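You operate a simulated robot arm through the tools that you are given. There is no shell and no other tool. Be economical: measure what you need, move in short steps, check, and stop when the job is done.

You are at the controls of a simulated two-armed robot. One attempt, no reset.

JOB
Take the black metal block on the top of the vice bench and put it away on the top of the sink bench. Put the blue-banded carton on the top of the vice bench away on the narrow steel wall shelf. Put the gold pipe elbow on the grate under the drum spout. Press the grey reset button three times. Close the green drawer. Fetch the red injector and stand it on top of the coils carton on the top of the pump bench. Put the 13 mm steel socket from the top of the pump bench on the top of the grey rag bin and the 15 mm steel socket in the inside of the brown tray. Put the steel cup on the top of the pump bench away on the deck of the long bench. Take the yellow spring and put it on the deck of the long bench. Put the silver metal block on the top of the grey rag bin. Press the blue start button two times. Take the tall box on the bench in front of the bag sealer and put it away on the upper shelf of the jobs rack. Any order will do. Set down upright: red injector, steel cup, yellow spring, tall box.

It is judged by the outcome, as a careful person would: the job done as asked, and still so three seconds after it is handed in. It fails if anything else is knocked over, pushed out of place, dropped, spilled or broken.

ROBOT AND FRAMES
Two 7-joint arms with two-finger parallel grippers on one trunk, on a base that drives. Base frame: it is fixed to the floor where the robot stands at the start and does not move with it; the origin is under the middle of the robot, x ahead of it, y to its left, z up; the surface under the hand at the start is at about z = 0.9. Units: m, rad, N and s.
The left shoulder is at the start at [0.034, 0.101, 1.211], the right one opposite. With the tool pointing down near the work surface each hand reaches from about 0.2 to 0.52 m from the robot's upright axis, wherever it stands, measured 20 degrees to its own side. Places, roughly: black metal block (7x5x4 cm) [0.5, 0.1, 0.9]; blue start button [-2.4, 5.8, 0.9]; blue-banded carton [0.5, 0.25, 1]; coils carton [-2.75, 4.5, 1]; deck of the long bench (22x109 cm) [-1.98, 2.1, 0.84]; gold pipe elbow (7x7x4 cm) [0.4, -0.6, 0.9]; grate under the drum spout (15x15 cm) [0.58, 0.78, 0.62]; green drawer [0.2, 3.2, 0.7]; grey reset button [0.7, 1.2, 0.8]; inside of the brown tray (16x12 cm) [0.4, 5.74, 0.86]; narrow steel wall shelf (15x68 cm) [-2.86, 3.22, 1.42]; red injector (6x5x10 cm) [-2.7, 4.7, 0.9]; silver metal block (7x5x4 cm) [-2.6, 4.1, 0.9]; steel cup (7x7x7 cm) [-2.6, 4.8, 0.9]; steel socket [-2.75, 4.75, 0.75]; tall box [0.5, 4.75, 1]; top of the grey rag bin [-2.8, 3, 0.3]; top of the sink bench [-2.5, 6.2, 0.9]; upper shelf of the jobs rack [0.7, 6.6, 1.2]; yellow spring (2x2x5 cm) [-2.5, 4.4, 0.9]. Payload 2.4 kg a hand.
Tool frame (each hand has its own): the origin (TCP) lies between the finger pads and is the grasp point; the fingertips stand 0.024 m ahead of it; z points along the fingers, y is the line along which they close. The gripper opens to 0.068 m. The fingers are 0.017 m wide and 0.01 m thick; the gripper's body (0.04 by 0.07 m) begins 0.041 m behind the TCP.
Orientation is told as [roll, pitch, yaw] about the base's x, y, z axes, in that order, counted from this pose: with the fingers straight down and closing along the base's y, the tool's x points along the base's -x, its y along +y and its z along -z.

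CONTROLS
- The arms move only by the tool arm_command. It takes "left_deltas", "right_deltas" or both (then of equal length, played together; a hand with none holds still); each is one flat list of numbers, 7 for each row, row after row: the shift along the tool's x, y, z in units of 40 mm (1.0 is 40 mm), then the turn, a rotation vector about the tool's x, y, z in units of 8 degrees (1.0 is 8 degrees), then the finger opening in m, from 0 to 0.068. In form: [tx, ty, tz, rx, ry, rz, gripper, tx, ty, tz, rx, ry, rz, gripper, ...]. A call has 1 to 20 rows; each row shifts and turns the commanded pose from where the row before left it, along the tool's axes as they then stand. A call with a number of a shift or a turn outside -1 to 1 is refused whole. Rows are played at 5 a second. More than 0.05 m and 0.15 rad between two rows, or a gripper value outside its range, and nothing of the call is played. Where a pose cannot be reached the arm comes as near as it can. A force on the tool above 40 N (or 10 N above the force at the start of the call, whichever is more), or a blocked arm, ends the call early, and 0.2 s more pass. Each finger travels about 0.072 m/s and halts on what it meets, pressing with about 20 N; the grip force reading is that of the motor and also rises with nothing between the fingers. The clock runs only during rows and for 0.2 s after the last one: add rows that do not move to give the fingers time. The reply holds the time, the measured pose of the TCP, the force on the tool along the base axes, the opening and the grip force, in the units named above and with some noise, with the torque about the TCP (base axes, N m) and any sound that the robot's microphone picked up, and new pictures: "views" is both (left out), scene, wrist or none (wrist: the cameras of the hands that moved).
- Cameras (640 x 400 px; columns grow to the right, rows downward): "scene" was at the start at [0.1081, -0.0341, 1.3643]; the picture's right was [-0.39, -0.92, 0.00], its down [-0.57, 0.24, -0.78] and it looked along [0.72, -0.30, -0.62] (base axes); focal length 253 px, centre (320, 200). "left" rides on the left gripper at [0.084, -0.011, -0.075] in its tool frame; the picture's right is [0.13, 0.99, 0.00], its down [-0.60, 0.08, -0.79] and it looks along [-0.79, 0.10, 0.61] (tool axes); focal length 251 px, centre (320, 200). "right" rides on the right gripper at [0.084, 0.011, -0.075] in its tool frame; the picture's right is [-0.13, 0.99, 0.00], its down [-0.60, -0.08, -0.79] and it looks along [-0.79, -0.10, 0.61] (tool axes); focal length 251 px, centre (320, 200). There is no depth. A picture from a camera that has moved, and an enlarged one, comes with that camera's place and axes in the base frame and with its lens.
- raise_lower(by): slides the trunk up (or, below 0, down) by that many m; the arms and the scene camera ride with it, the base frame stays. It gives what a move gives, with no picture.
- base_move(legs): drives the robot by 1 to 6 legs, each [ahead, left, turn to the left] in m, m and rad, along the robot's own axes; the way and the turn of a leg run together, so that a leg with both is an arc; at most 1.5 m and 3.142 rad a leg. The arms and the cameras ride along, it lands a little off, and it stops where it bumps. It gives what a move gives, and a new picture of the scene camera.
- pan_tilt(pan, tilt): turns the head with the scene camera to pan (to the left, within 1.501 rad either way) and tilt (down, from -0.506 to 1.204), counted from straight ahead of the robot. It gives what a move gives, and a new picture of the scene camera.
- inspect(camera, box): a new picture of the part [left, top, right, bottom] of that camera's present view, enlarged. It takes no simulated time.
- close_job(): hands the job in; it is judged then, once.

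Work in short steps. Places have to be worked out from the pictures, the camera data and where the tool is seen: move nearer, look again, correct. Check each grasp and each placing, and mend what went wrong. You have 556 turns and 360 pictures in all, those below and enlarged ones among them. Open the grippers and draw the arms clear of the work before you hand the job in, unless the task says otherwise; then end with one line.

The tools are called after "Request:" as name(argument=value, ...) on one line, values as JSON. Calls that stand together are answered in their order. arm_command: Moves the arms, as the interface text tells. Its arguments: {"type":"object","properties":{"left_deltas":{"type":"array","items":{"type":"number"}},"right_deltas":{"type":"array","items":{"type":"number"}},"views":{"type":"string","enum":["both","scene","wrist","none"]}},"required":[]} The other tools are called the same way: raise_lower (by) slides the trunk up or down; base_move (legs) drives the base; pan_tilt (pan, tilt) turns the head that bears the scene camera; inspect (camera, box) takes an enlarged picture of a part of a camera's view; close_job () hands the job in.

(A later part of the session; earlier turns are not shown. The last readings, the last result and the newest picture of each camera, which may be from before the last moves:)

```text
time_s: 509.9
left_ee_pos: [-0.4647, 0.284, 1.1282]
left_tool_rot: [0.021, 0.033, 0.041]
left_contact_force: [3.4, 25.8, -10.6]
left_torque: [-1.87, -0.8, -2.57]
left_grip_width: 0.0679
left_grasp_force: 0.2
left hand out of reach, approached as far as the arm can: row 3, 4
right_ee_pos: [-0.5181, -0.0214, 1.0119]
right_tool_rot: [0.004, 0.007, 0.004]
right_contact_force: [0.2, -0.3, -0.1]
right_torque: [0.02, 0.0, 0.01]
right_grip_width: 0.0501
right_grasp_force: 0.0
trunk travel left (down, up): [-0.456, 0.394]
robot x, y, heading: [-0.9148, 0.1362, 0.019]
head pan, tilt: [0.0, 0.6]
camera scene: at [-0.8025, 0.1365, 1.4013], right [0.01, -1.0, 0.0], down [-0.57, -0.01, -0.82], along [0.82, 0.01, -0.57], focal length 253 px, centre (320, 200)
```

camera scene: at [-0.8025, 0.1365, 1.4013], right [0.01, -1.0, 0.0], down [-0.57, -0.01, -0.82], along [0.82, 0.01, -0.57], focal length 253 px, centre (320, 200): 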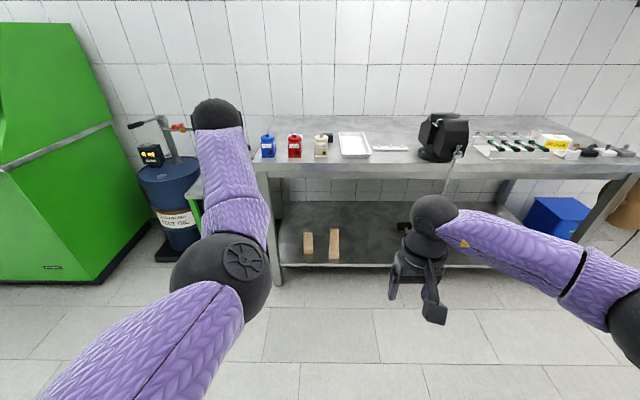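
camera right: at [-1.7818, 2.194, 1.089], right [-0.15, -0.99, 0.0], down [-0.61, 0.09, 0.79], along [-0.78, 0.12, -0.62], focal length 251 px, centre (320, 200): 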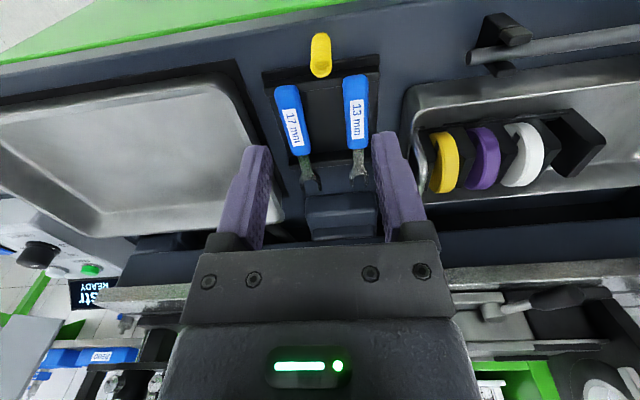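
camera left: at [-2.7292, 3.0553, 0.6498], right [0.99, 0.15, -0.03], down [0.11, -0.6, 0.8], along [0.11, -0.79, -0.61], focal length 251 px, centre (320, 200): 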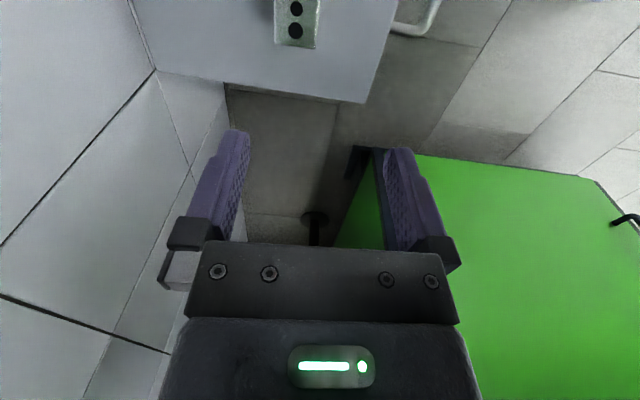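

Elbow is inward. Try stretching the arm out to the left side, then bring it back in with the elbow trailing.

Request:
arm_command(left_deltas=[0, 0.9, 0, 0, 0, 0, 0.068, 0, 0.9, 0, 0, 0, 0, 0.068, 0, 0.9, 0, 0, 0, 0, 0.068, 0, 0.9, 0, 0, 0, 0, 0.068, 0.5, 0.9, 0, 0, 0, 0, 0.068, 0.5, 0.9, 0, 0, 0, 0, 0.068, 0.5, 0.9, 0, 0, 0, 0, 0.068, 0.5, 0.9, -0.3, 0, 0, 0, 0.068, 0.5, 0.9, -0.3, 0, 0, 0, 0.068, 0.5, 0.5, -0.3, 0, 0, 0, 0.068], views="none")

Request:
pan_tilt(pan=0.7, tilt=0.6)

```text
time_s: 512.1
left_ee_pos: [-0.5969, 0.6222, 1.1722]
left_tool_rot: [0.02, 0.035, 0.043]
left_contact_force: [0.3, 0.2, 0.0]
left_torque: [0.01, 0.0, -0.03]
left_grip_width: 0.0682
left_grasp_force: 0.2
right_ee_pos: [-0.5189, -0.0211, 1.0121]
right_tool_rot: [0.002, 0.007, 0.004]
right_contact_force: [-0.3, -1.0, -0.1]
right_torque: [0.06, -0.02, 0.03]
right_grip_width: 0.0498
right_grasp_force: 0.1
trunk travel left (down, up): [-0.456, 0.394]
robot x, y, heading: [-0.9179, 0.1406, 0.013]
head pan, tilt: [0.0, 0.6]
```

```text
time_s: 513.2
left_ee_pos: [-0.596, 0.6215, 1.1714]
left_tool_rot: [0.019, 0.035, 0.044]
left_contact_force: [-0.6, -0.3, -0.3]
left_torque: [0.0, 0.02, 0.02]
left_grip_width: 0.0683
left_grasp_force: 0.0
right_ee_pos: [-0.5186, -0.0214, 1.0121]
right_tool_rot: [0.003, 0.007, 0.003]
right_contact_force: [0.6, 0.4, -0.5]
right_torque: [0.01, -0.01, -0.03]
right_grip_width: 0.0499
right_grasp_force: 0.2
trunk travel left (down, up): [-0.456, 0.394]
robot x, y, heading: [-0.9149, 0.136, 0.016]
head pan, tilt: [0.7, 0.6]
camera scene: at [-0.8239, 0.1936, 1.4013], right [0.65, -0.76, 0.0], down [-0.43, -0.37, -0.82], along [0.63, 0.54, -0.57], focal length 253 px, centre (320, 200)
```

scene: 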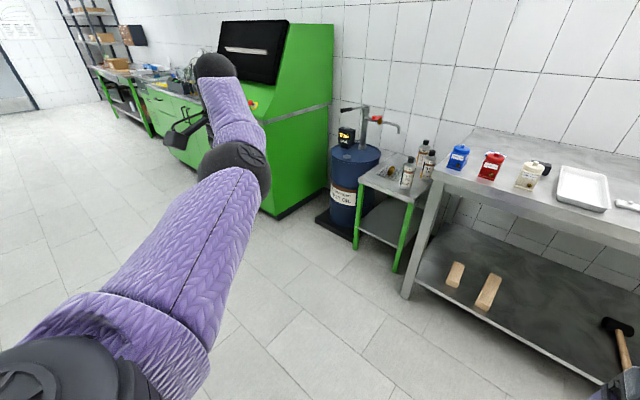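

I'll leave the left arm parked force-free and use the right arm alone for the rest. Park the left hand at its earlier force-free place and look ahead again.

Request:
arm_command(left_deltas=[-0.46, -0.9, 0.1, 0, 0, 0, 0.068, -0.46, -0.9, 0.1, 0, 0, 0, 0.068, -0.46, -0.9, 0.1, 0, 0, 0, 0.068, -0.46, -0.9, 0.1, 0, 0, 0, 0.068, -0.46, -0.9, 0.1, 0, 0, 0, 0.068], views="none")

Request:
pan_tilt(pan=0.0, tilt=0.6)

```text
time_s: 514.4
left_ee_pos: [-0.4976, 0.4434, 1.1494]
left_tool_rot: [0.017, 0.035, 0.045]
left_contact_force: [0.3, 1.2, 0.1]
left_torque: [0.01, 0.03, -0.01]
left_grip_width: 0.0681
left_grasp_force: 0.0
right_ee_pos: [-0.5173, -0.0232, 1.0126]
right_tool_rot: [0.002, 0.008, 0.003]
right_contact_force: [0.8, 0.0, 0.2]
right_torque: [0.01, 0.01, 0.0]
right_grip_width: 0.0497
right_grasp_force: 0.0
trunk travel left (down, up): [-0.456, 0.394]
robot x, y, heading: [-0.9192, 0.1378, 0.011]
head pan, tilt: [0.7, 0.6]
```

```text
time_s: 515.5
left_ee_pos: [-0.4984, 0.4426, 1.1492]
left_tool_rot: [0.018, 0.035, 0.043]
left_contact_force: [-0.7, -0.5, -0.3]
left_torque: [-0.01, 0.0, 0.01]
left_grip_width: 0.068
left_grasp_force: 0.0
right_ee_pos: [-0.5183, -0.0221, 1.0111]
right_tool_rot: [0.003, 0.007, 0.004]
right_contact_force: [-0.6, 0.3, 0.8]
right_torque: [-0.02, 0.0, -0.01]
right_grip_width: 0.0497
right_grasp_force: 0.0
trunk travel left (down, up): [-0.456, 0.394]
robot x, y, heading: [-0.9191, 0.1378, 0.008]
head pan, tilt: [0.0, 0.6]
camera scene: at [-0.8025, 0.1369, 1.4013], right [0.01, -1.0, 0.0], down [-0.57, -0.01, -0.82], along [0.82, 0.01, -0.57], focal length 253 px, centre (320, 200)
```

scene: 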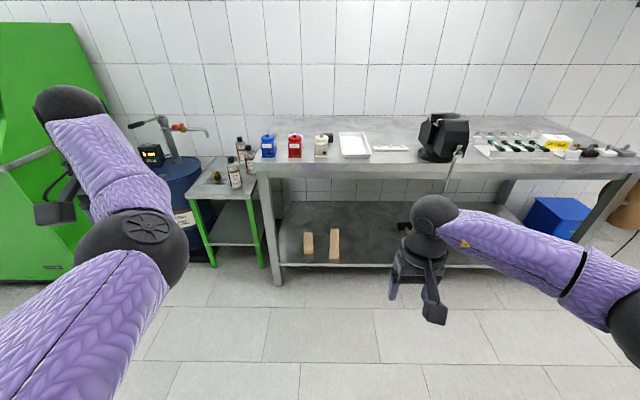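

Carton first, with the right hand. Raise it and drive to (0.0,0.38).

Request:
arm_command(right_deltas=[0, 0, -0.9, 0, 0, 0, 0.068, 0, 0, -0.9, 0, 0, 0, 0.068, 0, 0, -0.9, 0, 0, 0, 0.068, 0, 0, -0.9, 0, 0, 0, 0.068], views="none")

Request:
base_move(legs=[[0, 0.25, -0.008], [0.88, 0, 0]])

Request:
inspect(camera="right", box=[0, 0, 640, 400])

```text
time_s: 516.5
left_ee_pos: [-0.4996, 0.443, 1.1493]
left_tool_rot: [0.019, 0.033, 0.044]
left_contact_force: [0.0, -0.1, -0.6]
left_torque: [0.01, 0.01, -0.01]
left_grip_width: 0.0684
left_grasp_force: 0.1
right_ee_pos: [-0.52, -0.0226, 1.1573]
right_tool_rot: [0.001, 0.008, 0.005]
right_contact_force: [0.6, -0.2, -0.1]
right_torque: [0.0, -0.01, 0.02]
right_grip_width: 0.068
right_grasp_force: 0.1
trunk travel left (down, up): [-0.456, 0.394]
robot x, y, heading: [-0.9193, 0.1348, 0.005]
head pan, tilt: [0.0, 0.6]
```

```text
time_s: 522.6
left_ee_pos: [0.3843, 0.7029, 1.1487]
left_tool_rot: [0.019, 0.033, 0.052]
left_contact_force: [-0.8, 1.0, -0.8]
left_torque: [-0.02, 0.02, 0.01]
left_grip_width: 0.068
left_grasp_force: 0.0
right_ee_pos: [0.3665, 0.2355, 1.1549]
right_tool_rot: [0.003, 0.008, 0.009]
right_contact_force: [-0.4, -1.2, -0.1]
right_torque: [-0.02, 0.0, -0.02]
right_grip_width: 0.0679
right_grasp_force: 0.1
trunk travel left (down, up): [-0.456, 0.394]
robot x, y, heading: [-0.0303, 0.3926, 0.017]
head pan, tilt: [0.0, 0.6]
camera scene: at [0.0816, 0.3935, 1.4012], right [0.02, -1.0, 0.0], down [-0.57, -0.01, -0.82], along [0.82, 0.01, -0.57], focal length 253 px, centre (320, 200)
```

scene: 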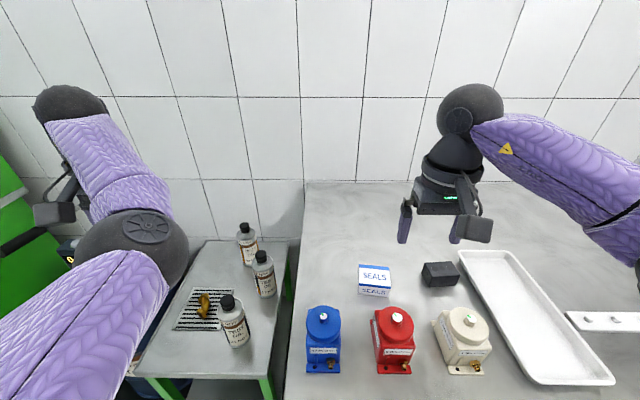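

```text
1.00 times, centred on (320, 200) of right (not enlarged: the box is as wide or as high as the picture)
camera zoom: at [0.2824, 0.2466, 1.2318], right [0.12, 0.99, 0.0], down [0.61, -0.07, 0.79], along [0.78, -0.09, -0.62], focal length 251 px, centre (320, 200)
```

zoom: 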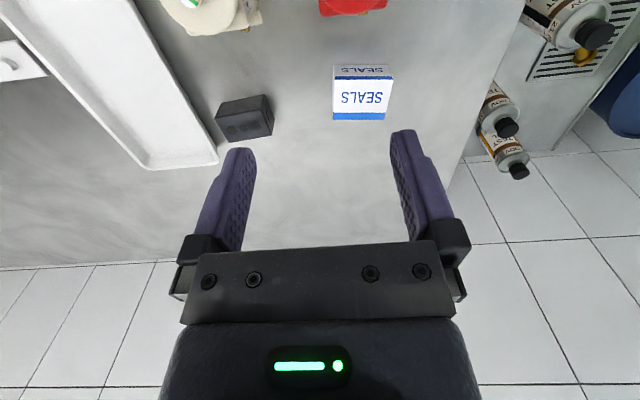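

Carton top centre ≈(0.446,0.279,0.949), ~7 cm (y) × 4.5 cm (x): close along x. Rotate the right hand −90° above it.

Request:
arm_command(right_deltas=[-0.6, 0.3, 0, 0, 0, 0.94, 0.068, 0, 0, 0, 0, 0, 0.94, 0.068, 0, 0, 0, 0, 0, 0.94, 0.068, 0, 0, 0, 0, 0, 0.94, 0.068, 0, 0, 0, 0, 0, 0.94, 0.068, 0, 0, 0, 0, 0, 0.94, 0.068, 0, 0, 0, 0, 0, 0.94, 0.068, 0, 0, 0, 0, 0, 0.94, 0.068, 0, 0, 0, 0, 0, 0.94, 0.068, 0, 0, 0, 0, 0, 0.94, 0.068, 0, 0, 0, 0, 0, 0.94, 0.068, 0, 0, 0, 0, 0, 0.94, 0.068], views="both")

```text
time_s: 525.2
left_ee_pos: [0.3829, 0.7008, 1.1496]
left_tool_rot: [0.018, 0.035, 0.053]
left_contact_force: [-0.3, 0.2, -0.6]
left_torque: [-0.03, 0.02, -0.01]
left_grip_width: 0.0681
left_grasp_force: 0.1
right_ee_pos: [0.3899, 0.2482, 1.1559]
right_tool_rot: [-0.008, 0.005, -1.566]
right_contact_force: [0.3, 0.6, 0.8]
right_torque: [0.01, -0.03, -0.01]
right_grip_width: 0.0681
right_grasp_force: 0.0
trunk travel left (down, up): [-0.456, 0.394]
robot x, y, heading: [-0.0312, 0.3939, 0.02]
head pan, tilt: [0.0, 0.6]
camera scene: at [0.0813, 0.3935, 1.4013], right [0.02, -1.0, 0.0], down [-0.57, -0.01, -0.82], along [0.82, 0.01, -0.57], focal length 253 px, centre (320, 200)
camera right: at [0.4016, 0.3327, 1.2314], right [0.99, -0.13, -0.01], down [-0.07, -0.61, 0.79], along [-0.1, -0.79, -0.61], focal length 251 px, centre (320, 200)
```

scene: 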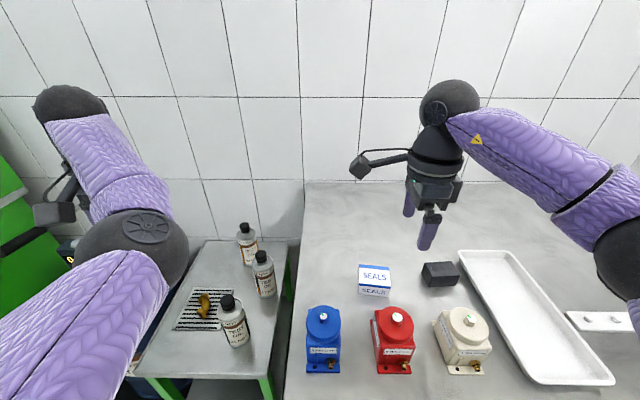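
right: 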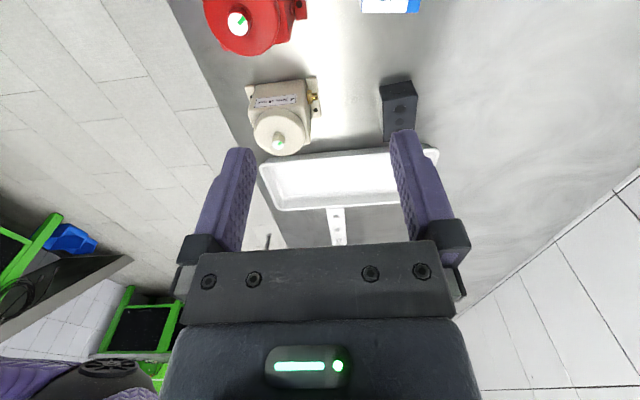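

Drive 4 cm closer and position over the carton at z≈1.0.

Request:
base_move(legs=[[0.045, 0, -0.015]])

Request:
arm_command(right_deltas=[0.4, 0.15, 0.8, 0, 0, 0, 0.068, 0.4, 0.15, 0.8, 0, 0, 0, 0.068, 0, 0, 0.9, 0, 0, 0, 0.068, 0, 0, 0.9, 0, 0, 0, 0.068, 0, 0, 0, 0, 0, 0, 0.068], views="wrist")

```text
time_s: 526.1
left_ee_pos: [0.433, 0.6957, 1.1489]
left_tool_rot: [0.019, 0.037, 0.033]
left_contact_force: [0.2, -0.4, -0.6]
left_torque: [-0.02, 0.01, -0.01]
left_grip_width: 0.0681
left_grasp_force: 0.0
right_ee_pos: [0.434, 0.2417, 1.1537]
right_tool_rot: [-0.009, 0.004, -1.58]
right_contact_force: [-0.4, -0.3, 0.4]
right_torque: [0.03, 0.01, -0.04]
right_grip_width: 0.0677
right_grasp_force: 0.1
trunk travel left (down, up): [-0.456, 0.394]
robot x, y, heading: [0.0145, 0.3932, -0.002]
head pan, tilt: [0.0, 0.6]
camera scene: at [0.1272, 0.392, 1.4011], right [0.0, -1.0, 0.0], down [-0.57, 0.0, -0.82], along [0.82, 0.0, -0.57], focal length 253 px, centre (320, 200)
```

scene: 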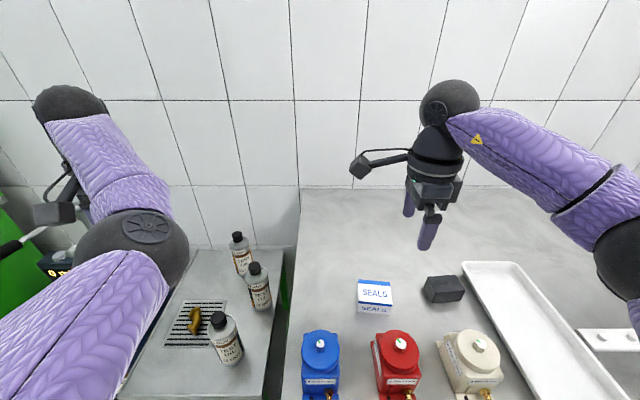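

```text
time_s: 527.3
left_ee_pos: [0.433, 0.6935, 1.1502]
left_tool_rot: [0.019, 0.036, 0.033]
left_contact_force: [-0.4, 0.6, 0.4]
left_torque: [0.01, -0.01, -0.01]
left_grip_width: 0.068
left_grasp_force: 0.0
right_ee_pos: [0.441, 0.2739, 1.0177]
right_tool_rot: [-0.007, 0.002, -1.582]
right_contact_force: [-0.4, 0.2, 0.6]
right_torque: [-0.02, 0.0, 0.01]
right_grip_width: 0.0679
right_grasp_force: 0.2
trunk travel left (down, up): [-0.456, 0.394]
robot x, y, heading: [0.0132, 0.3878, 0.002]
head pan, tilt: [0.0, 0.6]
camera right: at [0.4551, 0.3591, 1.0931], right [0.99, -0.14, -0.01], down [-0.08, -0.61, 0.79], along [-0.12, -0.78, -0.61], focal length 251 px, centre (320, 200)
```

right: 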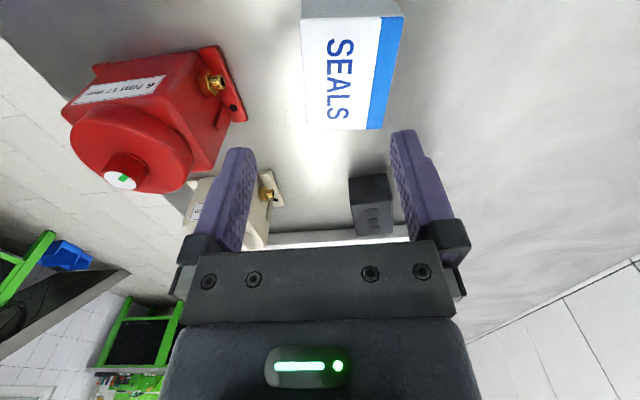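

Carton centre ≈(0.455,0.282), yaw ≈ −0.12. Correct, descend to z≈0.93 and grip.

Request:
arm_command(right_deltas=[0.2, 0.35, 0, 0, 0, 0.85, 0.068, 0, 0, 0.7, 0, 0, 0, 0.068, 0, 0, 0.7, 0, 0, 0, 0.068, 0, 0, 0.6, 0, 0, 0, 0.068, 0, 0, 0.2, 0, 0, 0, 0.068, 0, 0, 0, 0, 0, 0, 0.02, 0, 0, 0, 0, 0, 0, 0.02, 0, 0, 0, 0, 0, 0, 0.02, 0, 0, 0, 0, 0, 0, 0.02], views="wrist")

```text
time_s: 529.3
left_ee_pos: [0.4325, 0.6956, 1.1496]
left_tool_rot: [0.02, 0.036, 0.035]
left_contact_force: [-0.1, -0.5, 0.3]
left_torque: [0.04, 0.03, 0.01]
left_grip_width: 0.0682
left_grasp_force: 0.1
right_ee_pos: [0.4561, 0.2827, 0.9325]
right_tool_rot: [-0.008, 0.003, -1.699]
right_contact_force: [-0.4, -0.2, 0.0]
right_torque: [0.03, 0.01, 0.01]
right_grip_width: 0.055
right_grasp_force: 20.0
trunk travel left (down, up): [-0.456, 0.394]
robot x, y, heading: [0.0144, 0.3926, 0.003]
head pan, tilt: [0.0, 0.6]
camera right: at [0.4796, 0.3654, 1.008], right [0.97, -0.26, -0.01], down [-0.15, -0.59, 0.79], along [-0.21, -0.77, -0.61], focal length 251 px, centre (320, 200)
```

right: 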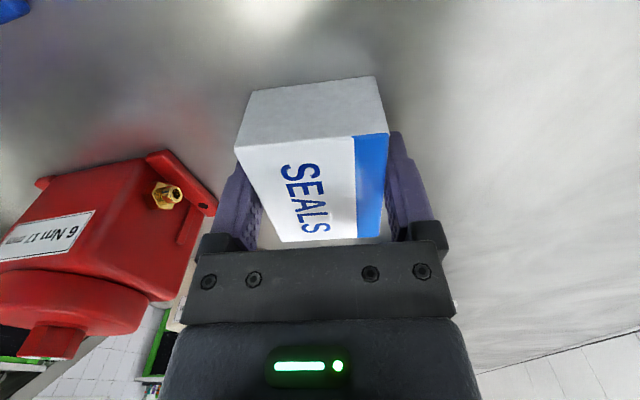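

Gripped (0.055 m). Lift and back away.

Request:
arm_command(right_deltas=[0, 0, -0.5, 0, 0, 0, 0.02, 0, 0, -0.9, 0, 0, 0, 0.02, 0, 0, -0.9, 0, 0, 0, 0.02, 0, 0, -0.9, 0, 0, 0, 0.02, 0, 0, -0.9, 0, 0, 0, 0.02, 0, 0, -0.9, 0, 0, 0, 0.02], views="wrist")

Request:
base_move(legs=[[-1.0, 0, 0], [0, 0, 3.14], [0, -1.5, 0], [0, -1.3, 0]])

```text
time_s: 530.7
left_ee_pos: [0.4321, 0.6953, 1.1498]
left_tool_rot: [0.019, 0.034, 0.035]
left_contact_force: [0.8, 0.4, 0.1]
left_torque: [0.02, -0.01, 0.01]
left_grip_width: 0.0679
left_grasp_force: 0.0
right_ee_pos: [0.4547, 0.2804, 1.1304]
right_tool_rot: [-0.008, 0.001, -1.699]
right_contact_force: [-0.7, 0.1, -0.5]
right_torque: [0.01, 0.0, 0.0]
right_grip_width: 0.0547
right_grasp_force: 20.0
trunk travel left (down, up): [-0.456, 0.394]
robot x, y, heading: [0.0114, 0.3924, -0.005]
head pan, tilt: [0.0, 0.6]
camera right: at [0.479, 0.3636, 1.2063], right [0.97, -0.26, -0.01], down [-0.15, -0.59, 0.79], along [-0.21, -0.77, -0.61], focal length 251 px, centre (320, 200)
```

right: 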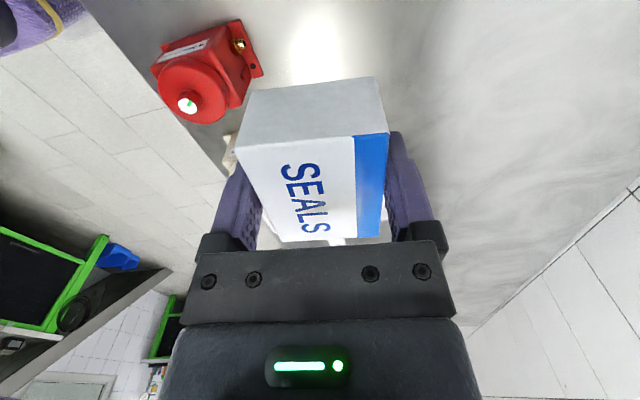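

```text
time_s: 556.2
left_ee_pos: [-1.2001, 2.9172, 1.1492]
left_tool_rot: [0.019, 0.035, 3.062]
left_contact_force: [-0.2, 0.1, -0.1]
left_torque: [0.0, 0.01, -0.03]
left_grip_width: 0.068
left_grasp_force: 0.0
right_ee_pos: [-1.1777, 3.3306, 1.13]
right_tool_rot: [-0.009, 0.001, 1.329]
right_contact_force: [-0.5, -0.4, -0.8]
right_torque: [0.03, 0.02, 0.03]
right_grip_width: 0.0546
right_grasp_force: 19.5
trunk travel left (down, up): [-0.456, 0.394]
robot x, y, heading: [-0.7494, 3.1742, 3.028]
head pan, tilt: [0.0, 0.6]
camera scene: at [-0.8603, 3.1819, 1.4013], right [0.11, 0.99, 0.0], down [0.56, -0.06, -0.82], along [-0.82, 0.09, -0.57], focal length 253 px, centre (320, 200)
```

scene: 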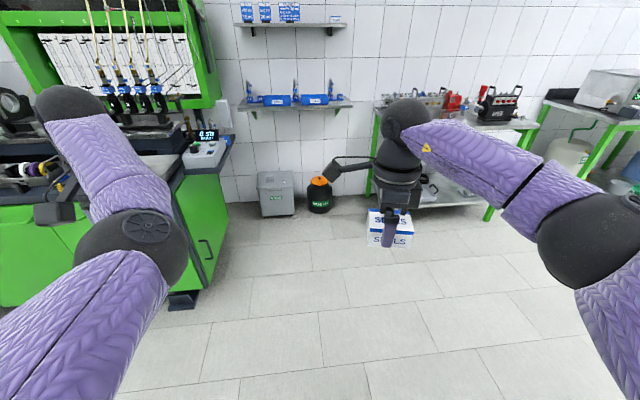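

Heading for the shelf: correct heading, raise the trunk fully, and drive nearer to see free space on the upper (narrow) shelf.

Request:
raise_lower(by=0.385)

Request:
base_move(legs=[[0, 0, 0.112], [1.0, 0, 0]])

Request:
inspect(camera="scene", box=[180, 60, 460, 220])

```text
time_s: 559.9
left_ee_pos: [-1.1993, 2.9158, 1.5335]
left_tool_rot: [0.019, 0.034, 3.063]
left_contact_force: [-0.2, -0.3, 0.4]
left_torque: [0.01, -0.03, -0.02]
left_grip_width: 0.0678
left_grasp_force: 0.0
right_ee_pos: [-1.1779, 3.3306, 1.5161]
right_tool_rot: [-0.009, 0.002, 1.328]
right_contact_force: [-0.2, -0.2, 0.1]
right_torque: [0.0, -0.02, 0.03]
right_grip_width: 0.0547
right_grasp_force: 19.4
trunk travel left (down, up): [-0.841, 0.009]
robot x, y, heading: [-0.7504, 3.173, 3.03]
head pan, tilt: [0.0, 0.6]
```

```text
time_s: 565.7
left_ee_pos: [-2.1855, 2.8998, 1.5339]
left_tool_rot: [0.02, 0.034, 3.143]
left_contact_force: [0.0, -0.1, 0.5]
left_torque: [-0.02, 0.0, -0.01]
left_grip_width: 0.068
left_grasp_force: 0.1
right_ee_pos: [-2.1952, 3.3146, 1.5153]
right_tool_rot: [-0.008, 0.004, 1.406]
right_contact_force: [0.1, 0.4, -1.3]
right_torque: [-0.03, 0.05, 0.02]
right_grip_width: 0.0546
right_grasp_force: 20.7
trunk travel left (down, up): [-0.841, 0.009]
robot x, y, heading: [-1.752, 3.1858, 3.105]
head pan, tilt: [0.0, 0.6]
camera scene: at [-1.8531, 3.19, 1.7868], right [0.03, 1.0, 0.0], down [0.56, -0.02, -0.82], along [-0.82, 0.03, -0.57], focal length 253 px, centre (320, 200)
```

scene: 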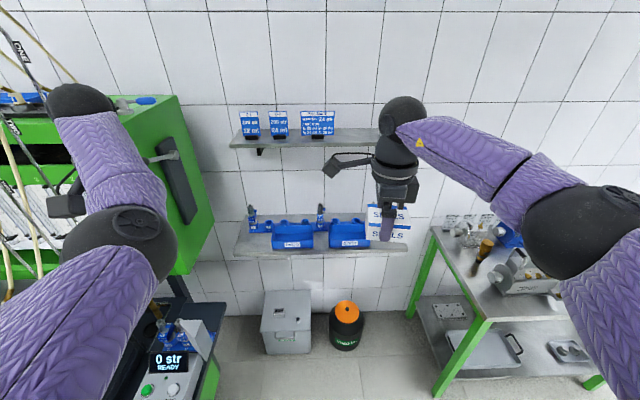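

```text
2.29 times, centred on (320, 140) of scene
camera zoom: at [-1.8531, 3.19, 1.7868], right [0.03, 1.0, 0.0], down [0.56, -0.02, -0.82], along [-0.82, 0.03, -0.57], focal length 578 px, centre (320, 337)
```

zoom: 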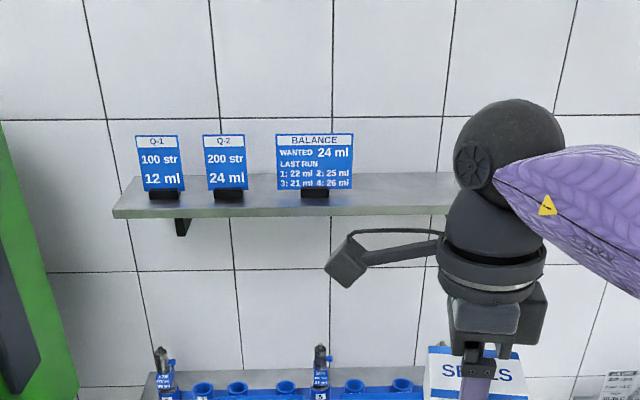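

The right part of the shelf is hidden by the hand; shift the robot right 0.3 m to see it.

Request:
base_move(legs=[[0.1, -0.35, 0.035]])

Request:
inspect(camera="scene", box=[60, 60, 380, 220])

```text
time_s: 568.0
left_ee_pos: [-2.2684, 3.2355, 1.5335]
left_tool_rot: [0.018, 0.036, -3.107]
left_contact_force: [-0.4, -0.4, 0.1]
left_torque: [-0.02, -0.02, 0.0]
left_grip_width: 0.068
left_grasp_force: 0.1
right_ee_pos: [-2.292, 3.6509, 1.5151]
right_tool_rot: [-0.008, 0.001, 1.441]
right_contact_force: [-0.7, 0.2, -1.4]
right_torque: [0.0, -0.02, 0.01]
right_grip_width: 0.0549
right_grasp_force: 20.0
trunk travel left (down, up): [-0.841, 0.009]
robot x, y, heading: [-1.8471, 3.5377, 3.138]
head pan, tilt: [0.0, 0.6]
camera scene: at [-1.9468, 3.5371, 1.7868], right [0.0, 1.0, 0.0], down [0.57, 0.0, -0.82], along [-0.82, 0.0, -0.57], focal length 253 px, centre (320, 200)
```

scene: 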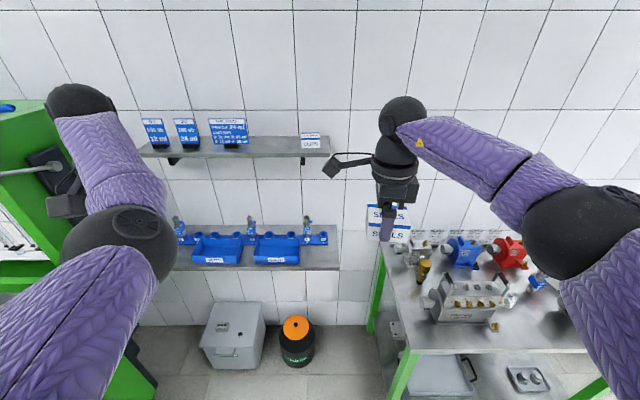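

```text
2.00 times, centred on (220, 140) of scene
camera zoom: at [-1.9468, 3.5371, 1.7868], right [0.0, 1.0, 0.0], down [0.57, 0.0, -0.82], along [-0.82, 0.0, -0.57], focal length 506 px, centre (520, 320)
```

zoom: 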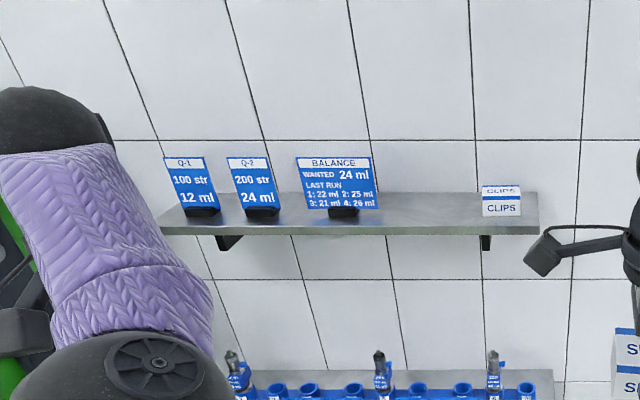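

Free space on the shelf: y 3.27–3.465; I'll place at (-2.825,3.385). First raise the left hand 10 cm so it will pass above the cards.

Request:
arm_command(left_deltas=[0, 0, -0.5, 0, 0, 0, 0.068, 0, 0, -0.5, 0, 0, 0, 0.068, 0.3, 0, -0.5, 0, 0, 0, 0.068, 0.3, 0, -0.5, 0, 0, 0, 0.068, 0.3, 0, -0.5, 0, 0, 0, 0.068], views="scene")

```text
time_s: 569.2
left_ee_pos: [-2.237, 3.2393, 1.6356]
left_tool_rot: [0.019, 0.037, -3.111]
left_contact_force: [0.4, -0.9, -0.3]
left_torque: [0.02, 0.01, 0.0]
left_grip_width: 0.0679
left_grasp_force: 0.2
right_ee_pos: [-2.2915, 3.6499, 1.516]
right_tool_rot: [-0.008, 0.002, 1.438]
right_contact_force: [-0.2, -0.3, -1.4]
right_torque: [0.01, 0.02, 0.02]
right_grip_width: 0.0545
right_grasp_force: 19.8
trunk travel left (down, up): [-0.841, 0.009]
robot x, y, heading: [-1.8478, 3.5379, 3.14]
head pan, tilt: [0.0, 0.6]
camera scene: at [-1.9462, 3.5372, 1.7868], right [0.0, 1.0, 0.0], down [0.56, 0.0, -0.83], along [-0.83, 0.0, -0.56], focal length 253 px, centre (320, 200)
```

scene: 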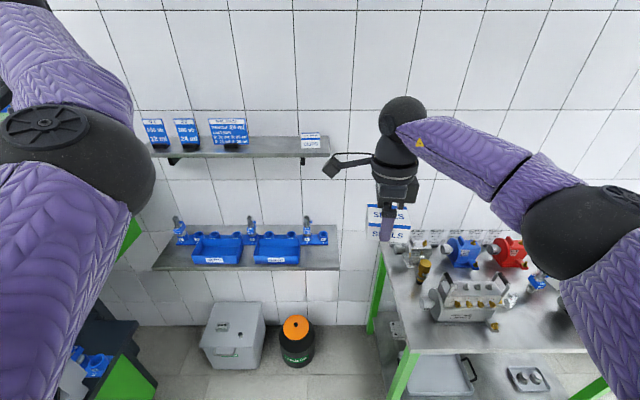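

Now move left 0.27 and ahead 0.42.

Request:
base_move(legs=[[0, 0.268, 0], [0.42, 0, 0]])

```text
time_s: 573.2
left_ee_pos: [-2.6517, 2.9831, 1.6367]
left_tool_rot: [0.019, 0.036, -3.118]
left_contact_force: [-1.0, -0.3, -0.1]
left_torque: [-0.03, -0.01, -0.01]
left_grip_width: 0.0681
left_grasp_force: 0.1
right_ee_pos: [-2.7024, 3.3955, 1.5146]
right_tool_rot: [-0.008, 0.003, 1.432]
right_contact_force: [-0.7, -0.5, -0.8]
right_torque: [-0.04, -0.01, 0.01]
right_grip_width: 0.055
right_grasp_force: 20.9
trunk travel left (down, up): [-0.841, 0.009]
robot x, y, heading: [-2.2572, 3.2809, 3.134]
head pan, tilt: [0.0, 0.6]
camera scene: at [-2.3577, 3.2799, 1.7868], right [0.01, 1.0, 0.0], down [0.57, -0.01, -0.82], along [-0.82, 0.01, -0.57], focal length 253 px, centre (320, 200)
```

scene: 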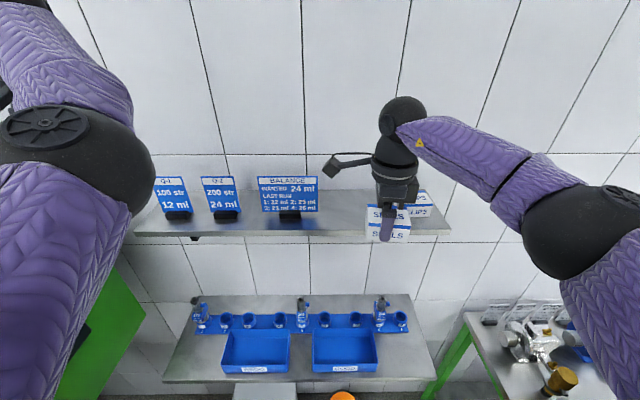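

Drive 0.1 m further in and check for clearance.

Request:
base_move(legs=[[0.1, 0.005, 0.005]])

Request:
arm_command(right_deltas=[0.15, -0.4, 0, 0, 0, 0, 0.02, 0.1, -0.4, 0, 0, 0, 0, 0.02], views="both")

```text
time_s: 574.3
left_ee_pos: [-2.7465, 2.9775, 1.6357]
left_tool_rot: [0.018, 0.037, -3.108]
left_contact_force: [0.3, 1.0, 0.5]
left_torque: [-0.02, 0.04, 0.02]
left_grip_width: 0.068
left_grasp_force: 0.0
right_ee_pos: [-2.8, 3.3868, 1.5156]
right_tool_rot: [-0.008, 0.002, 1.441]
right_contact_force: [-0.4, -0.7, -0.5]
right_torque: [0.01, -0.03, -0.02]
right_grip_width: 0.055
right_grasp_force: 20.0
trunk travel left (down, up): [-0.841, 0.009]
robot x, y, heading: [-2.3578, 3.2777, 3.138]
head pan, tilt: [0.0, 0.6]
camera scene: at [-2.4552, 3.2748, 1.7868], right [0.0, 1.0, 0.0], down [0.57, 0.0, -0.82], along [-0.82, 0.0, -0.57], focal length 253 px, centre (320, 200)
```

scene: 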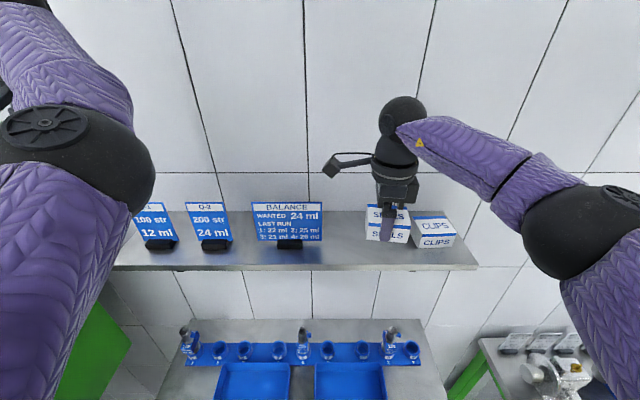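

```text
time_s: 574.9
left_ee_pos: [-2.7473, 2.9759, 1.6346]
left_tool_rot: [0.02, 0.036, -3.108]
left_contact_force: [-0.2, 0.2, 0.8]
left_torque: [-0.02, -0.03, -0.02]
left_grip_width: 0.0676
left_grasp_force: 0.0
right_ee_pos: [-2.7715, 3.3763, 1.5139]
right_tool_rot: [-0.011, 0.0, 1.438]
right_contact_force: [-0.1, -0.3, -1.5]
right_torque: [0.01, 0.02, -0.03]
right_grip_width: 0.0547
right_grasp_force: 20.3
trunk travel left (down, up): [-0.841, 0.009]
robot x, y, heading: [-2.3568, 3.2767, 3.141]
head pan, tilt: [0.0, 0.6]
camera scene: at [-2.4555, 3.2746, 1.7868], right [0.0, 1.0, 0.0], down [0.57, 0.0, -0.82], along [-0.82, 0.0, -0.57], focal length 253 px, centre (320, 200)
camera right: at [-2.7927, 3.2947, 1.5901], right [-0.97, 0.26, -0.01], down [0.15, 0.59, 0.79], along [0.21, 0.76, -0.61], focal length 251 px, centre (320, 200)
```

scene: 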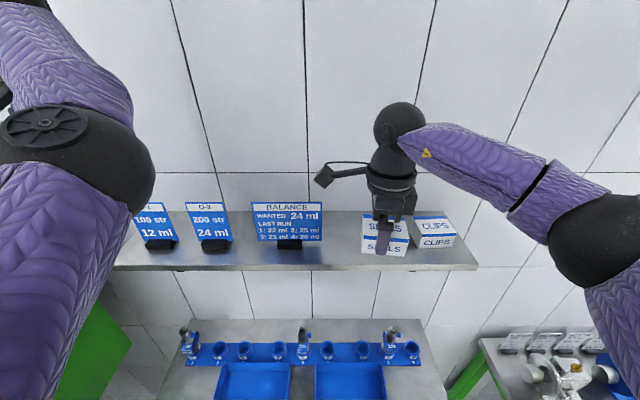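
right: 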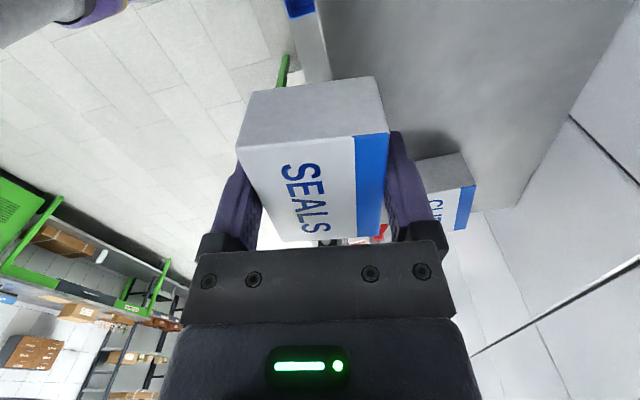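

Wrong sign: +ty is toward the wall. Move 7 cm in, then check.

Request:
arm_command(right_deltas=[0.06, 0.6, 0, 0, 0, 0, 0.02, 0.06, 0.6, 0, 0, 0, 0, 0.02, 0, 0.6, 0, 0, 0, 0, 0.02, 0, 0, 0, 0, 0, 0, 0.02], views="both")

```text
time_s: 575.9
left_ee_pos: [-2.7465, 2.9769, 1.6371]
left_tool_rot: [0.018, 0.035, -3.108]
left_contact_force: [-0.1, 0.1, -0.1]
left_torque: [0.0, -0.01, -0.02]
left_grip_width: 0.0681
left_grasp_force: 0.1
right_ee_pos: [-2.8304, 3.3789, 1.5123]
right_tool_rot: [-0.01, 0.002, 1.442]
right_contact_force: [0.5, -0.1, -1.4]
right_torque: [-0.04, -0.01, 0.02]
right_grip_width: 0.0548
right_grasp_force: 20.2
right hand out of reach, approached as far as the arm can: row 3
trunk travel left (down, up): [-0.841, 0.009]
robot x, y, heading: [-2.3554, 3.2769, 3.14]
head pan, tilt: [0.0, 0.6]
camera scene: at [-2.4549, 3.2756, 1.7868], right [0.0, 1.0, 0.0], down [0.57, 0.0, -0.82], along [-0.82, 0.0, -0.57], focal length 253 px, centre (320, 200)
camera right: at [-2.8523, 3.2977, 1.5894], right [-0.97, 0.26, -0.01], down [0.15, 0.59, 0.79], along [0.21, 0.76, -0.61], focal length 251 px, centre (320, 200)
```

scene: 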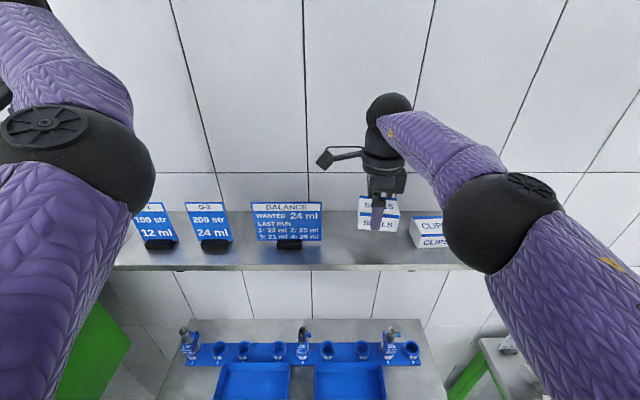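
right: 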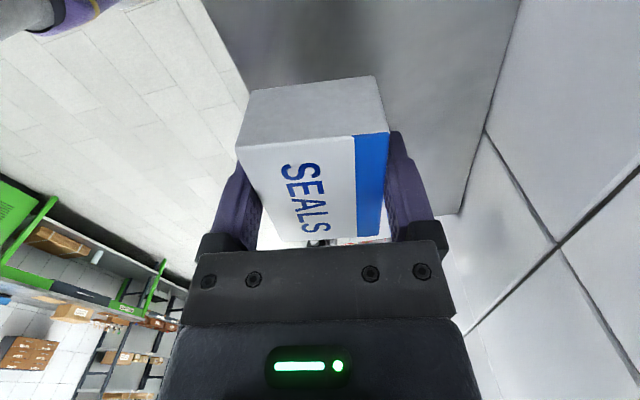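

Carton is fully over the shelf (front edge x≈−2.773). Lower to contact.

Request:
arm_command(right_deltas=[0, 0.15, 0.6, 0, 0, 0, 0.02, 0, 0, 0.5, 0, 0, 0, 0.02, 0, 0, 0.15, 0, 0, 0, 0.02, 0, 0, 0.1, 0, 0, 0, 0.02, 0, 0, 0.1, 0, 0, 0, 0.02, 0, 0, 0.1, 0, 0, 0, 0.02, 0, 0, 0.1, 0, 0, 0, 0.02, 0, 0, 0.1, 0, 0, 0, 0.02], views="wrist")

```text
time_s: 577.7
left_ee_pos: [-2.7442, 2.9747, 1.636]
left_tool_rot: [0.019, 0.036, -3.11]
left_contact_force: [0.9, 0.1, -0.5]
left_torque: [-0.01, -0.01, -0.01]
left_grip_width: 0.0677
left_grasp_force: 0.1
right_ee_pos: [-2.8334, 3.3781, 1.4484]
right_tool_rot: [-0.004, 0.001, 1.441]
right_contact_force: [-5.1, 1.8, 24.8]
right_torque: [0.03, 0.07, 0.12]
right_grip_width: 0.0547
right_grasp_force: 19.8
trunk travel left (down, up): [-0.841, 0.009]
robot x, y, heading: [-2.3518, 3.2709, 3.139]
head pan, tilt: [0.0, 0.6]
camera right: at [-2.8551, 3.2977, 1.5229], right [-0.97, 0.26, 0.0], down [0.15, 0.59, 0.79], along [0.21, 0.76, -0.61], focal length 251 px, centre (320, 200)
```

right: 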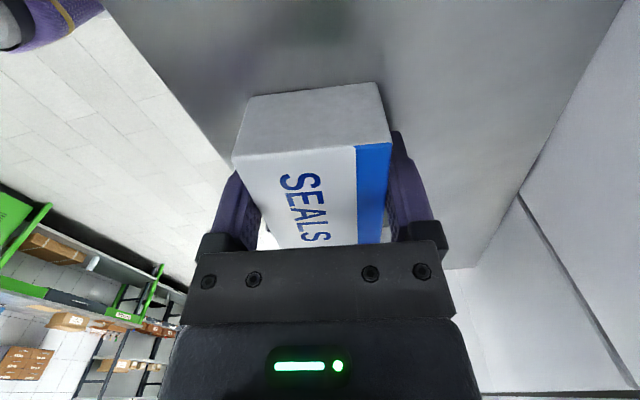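

Contact at 25 N. Release, rise, and view.

Request:
arm_command(right_deltas=[0, 0, -0.05, 0, 0, 0, 0.055, 0, 0, 0, 0, 0, 0, 0.066, 0, 0, 0, 0, 0, 0, 0.066, 0, 0, -0.4, 0, 0, 0, 0.066, 0, 0, -0.7, 0, 0, 0, 0.066, 0, 0, -0.7, 0, 0, 0, 0.066], views="both")

```text
time_s: 579.1
left_ee_pos: [-2.7459, 2.9779, 1.6364]
left_tool_rot: [0.018, 0.037, -3.108]
left_contact_force: [-0.4, 0.2, 0.7]
left_torque: [-0.02, -0.05, 0.03]
left_grip_width: 0.0679
left_grasp_force: 0.0
right_ee_pos: [-2.8289, 3.3826, 1.5194]
right_tool_rot: [-0.011, 0.004, 1.443]
right_contact_force: [0.7, 0.2, 0.0]
right_torque: [-0.01, 0.02, 0.0]
right_grip_width: 0.0658
right_grasp_force: 0.0
right hand out of reach, approached as far as the arm can: row 6
trunk travel left (down, up): [-0.841, 0.009]
robot x, y, heading: [-2.3566, 3.2764, 3.136]
head pan, tilt: [0.0, 0.6]
camera scene: at [-2.4544, 3.2756, 1.7868], right [0.0, 1.0, 0.0], down [0.57, 0.0, -0.82], along [-0.82, 0.0, -0.57], focal length 253 px, centre (320, 200)
camera right: at [-2.8517, 3.3008, 1.5958], right [-0.97, 0.26, -0.01], down [0.15, 0.59, 0.79], along [0.21, 0.76, -0.61], focal length 251 px, centre (320, 200)
```

scene: 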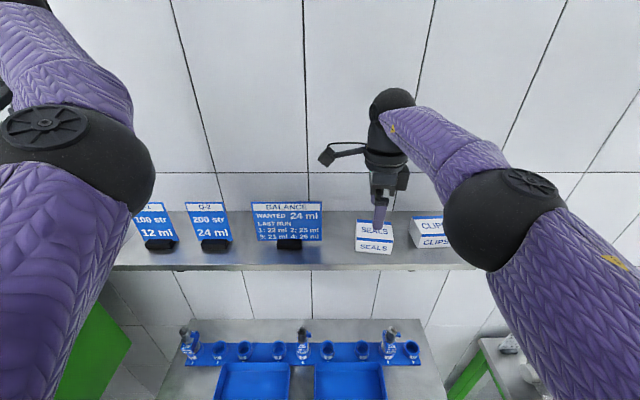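
right: 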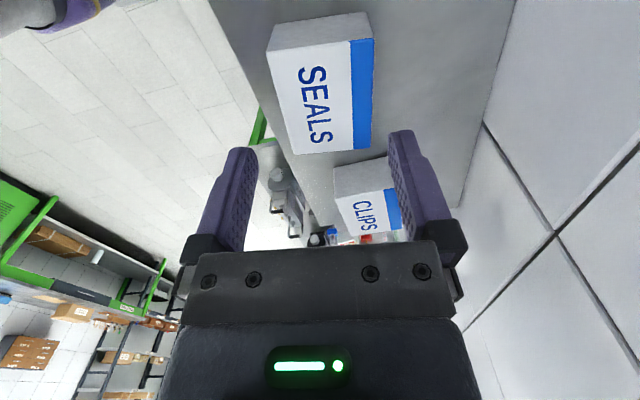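

Carton sits on the shelf. Back off, lower the trunk, turn and drive to the vice bench for the black block.

Request:
base_move(legs=[[-0.9, 0, 0], [0, 0, 3.14], [0.9, 0, 0], [0, -1.5, 0], [0, -1.5, 0]])

Request:
raise_lower(by=-0.38)

```text
time_s: 609.5
left_ee_pos: [-0.0283, 0.6735, 1.6356]
left_tool_rot: [0.018, 0.035, 0.09]
left_contact_force: [-0.1, 0.0, 0.7]
left_torque: [0.02, 0.0, 0.0]
left_grip_width: 0.068
left_grasp_force: 0.1
right_ee_pos: [0.0789, 0.2757, 1.5201]
right_tool_rot: [-0.009, 0.001, -1.641]
right_contact_force: [0.4, 0.1, -0.3]
right_torque: [0.01, -0.02, 0.0]
right_grip_width: 0.0662
right_grasp_force: 0.0
trunk travel left (down, up): [-0.841, 0.009]
robot x, y, heading: [-0.3996, 0.3555, 0.054]
head pan, tilt: [0.0, 0.6]
camera scene: at [-0.3008, 0.3588, 1.7868], right [0.06, -1.0, 0.0], down [-0.56, -0.03, -0.82], along [0.82, 0.05, -0.57], focal length 253 px, centre (320, 200)
```

scene: 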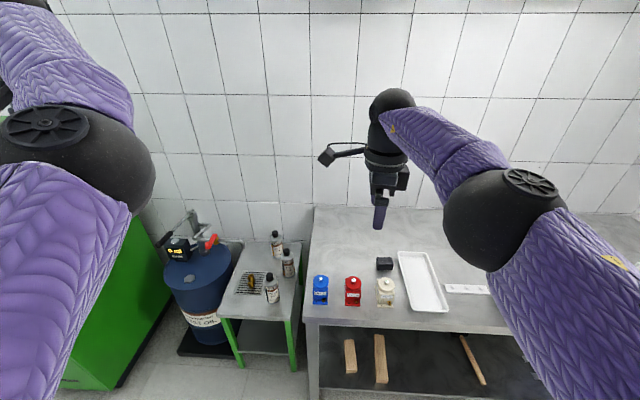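

```text
time_s: 613.1
left_ee_pos: [-0.0292, 0.6736, 1.2544]
left_tool_rot: [0.019, 0.036, 0.091]
left_contact_force: [-0.3, 0.5, -0.6]
left_torque: [-0.01, 0.01, -0.03]
left_grip_width: 0.0681
left_grasp_force: 0.1
right_ee_pos: [0.0796, 0.2768, 1.1405]
right_tool_rot: [-0.009, 0.003, -1.644]
right_contact_force: [0.1, -0.2, 0.4]
right_torque: [0.02, -0.02, 0.02]
right_grip_width: 0.0659
right_grasp_force: 0.1
trunk travel left (down, up): [-0.461, 0.389]
robot x, y, heading: [-0.3979, 0.352, 0.054]
head pan, tilt: [0.0, 0.6]
```

Correct heading and approach the block.

Request:
base_move(legs=[[0, 0, -0.054], [0.4, -0.12, 0]])

Request:
inspect(camera="right", box=[0, 0, 640, 400])

```text
time_s: 616.1
left_ee_pos: [0.3838, 0.5301, 1.2549]
left_tool_rot: [0.019, 0.037, 0.038]
left_contact_force: [0.2, -0.6, -0.1]
left_torque: [-0.01, -0.03, 0.01]
left_grip_width: 0.0678
left_grasp_force: 0.0
right_ee_pos: [0.4718, 0.1266, 1.14]
right_tool_rot: [-0.008, 0.004, -1.695]
right_contact_force: [-0.5, -0.3, -0.1]
right_torque: [-0.01, 0.0, -0.01]
right_grip_width: 0.0663
right_grasp_force: 0.2
trunk travel left (down, up): [-0.461, 0.389]
robot x, y, heading: [-0.0085, 0.2319, 0.004]
head pan, tilt: [0.0, 0.6]
camera scene: at [0.1096, 0.2303, 1.4062], right [0.0, -1.0, 0.0], down [-0.57, 0.0, -0.82], along [0.82, 0.0, -0.57], focal length 253 px, centre (320, 200)
```

scene: 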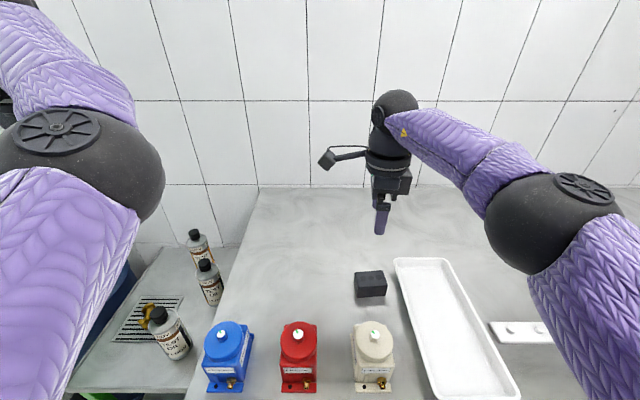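

```text
1.00 times, centred on (320, 200) of right (not enlarged: the box is as wide or as high as the picture)
camera zoom: at [0.4934, 0.2095, 1.2153], right [0.97, -0.25, -0.01], down [-0.15, -0.59, 0.79], along [-0.21, -0.77, -0.61], focal length 251 px, centre (320, 200)
```

zoom: 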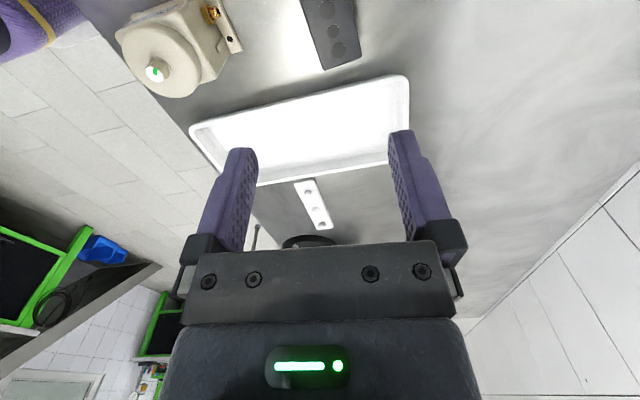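

Block centre ≈(0.478,0.119). Drive 3 cm closer, align (yaw −1.53) and descend to z≈0.97.

Request:
base_move(legs=[[0.03, 0, 0]])

Request:
arm_command(right_deltas=[-0.27, -0.57, 0, 0, 0, 0, 0.068, 0, 0, 0.8, 0, 0, -0.6, 0.068, 0, 0, 0.8, 0, 0, -0.58, 0.068, 0, 0, 0.9, 0, 0, 0, 0.068, 0, 0, 0.9, 0, 0, 0, 0.068, 0, 0, 0.7, 0, 0, 0, 0.068, 0, 0, 0, 0, 0, 0, 0.068], views="wrist")

```text
time_s: 617.0
left_ee_pos: [0.4063, 0.531, 1.2559]
left_tool_rot: [0.019, 0.034, 0.037]
left_contact_force: [0.1, -0.9, 0.6]
left_torque: [0.0, -0.02, -0.03]
left_grip_width: 0.0682
left_grasp_force: 0.1
right_ee_pos: [0.4936, 0.127, 1.14]
right_tool_rot: [-0.007, 0.002, -1.698]
right_contact_force: [-0.1, 0.8, -0.7]
right_torque: [0.05, 0.01, 0.01]
right_grip_width: 0.066
right_grasp_force: 0.1
trunk travel left (down, up): [-0.461, 0.389]
robot x, y, heading: [0.0216, 0.2293, -0.004]
head pan, tilt: [0.0, 0.6]
camera scene: at [0.1313, 0.2307, 1.4063], right [0.0, -1.0, 0.0], down [-0.56, 0.0, -0.83], along [0.83, 0.0, -0.56], focal length 253 px, centre (320, 200)
```

scene: 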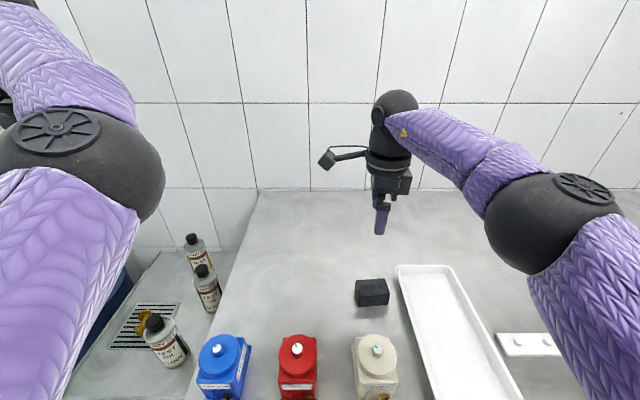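

```text
time_s: 618.6
left_ee_pos: [0.408, 0.5301, 1.2555]
left_tool_rot: [0.019, 0.033, 0.037]
left_contact_force: [0.2, 0.5, 0.4]
left_torque: [-0.01, 0.0, -0.02]
left_grip_width: 0.0677
left_grasp_force: 0.0
right_ee_pos: [0.4685, 0.1205, 0.9758]
right_tool_rot: [-0.007, 0.004, -1.533]
right_contact_force: [0.4, 0.4, 0.1]
right_torque: [0.01, 0.01, 0.0]
right_grip_width: 0.068
right_grasp_force: 0.0
trunk travel left (down, up): [-0.461, 0.389]
robot x, y, heading: [0.0181, 0.2321, -0.002]
head pan, tilt: [0.0, 0.6]
camera right: at [0.4778, 0.2051, 1.0508], right [1.0, -0.09, -0.01], down [-0.05, -0.61, 0.79], along [-0.08, -0.79, -0.61], focal length 251 px, centre (320, 200)
```

right: 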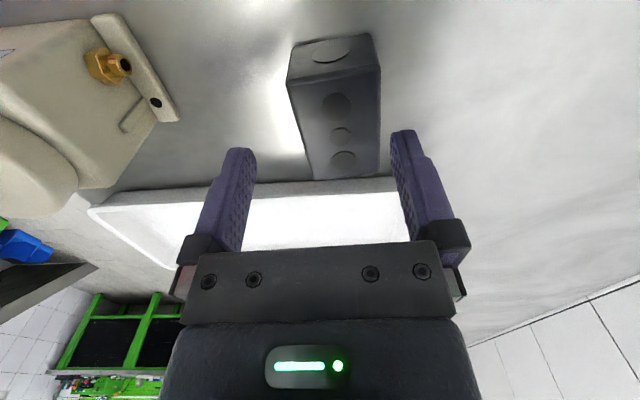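

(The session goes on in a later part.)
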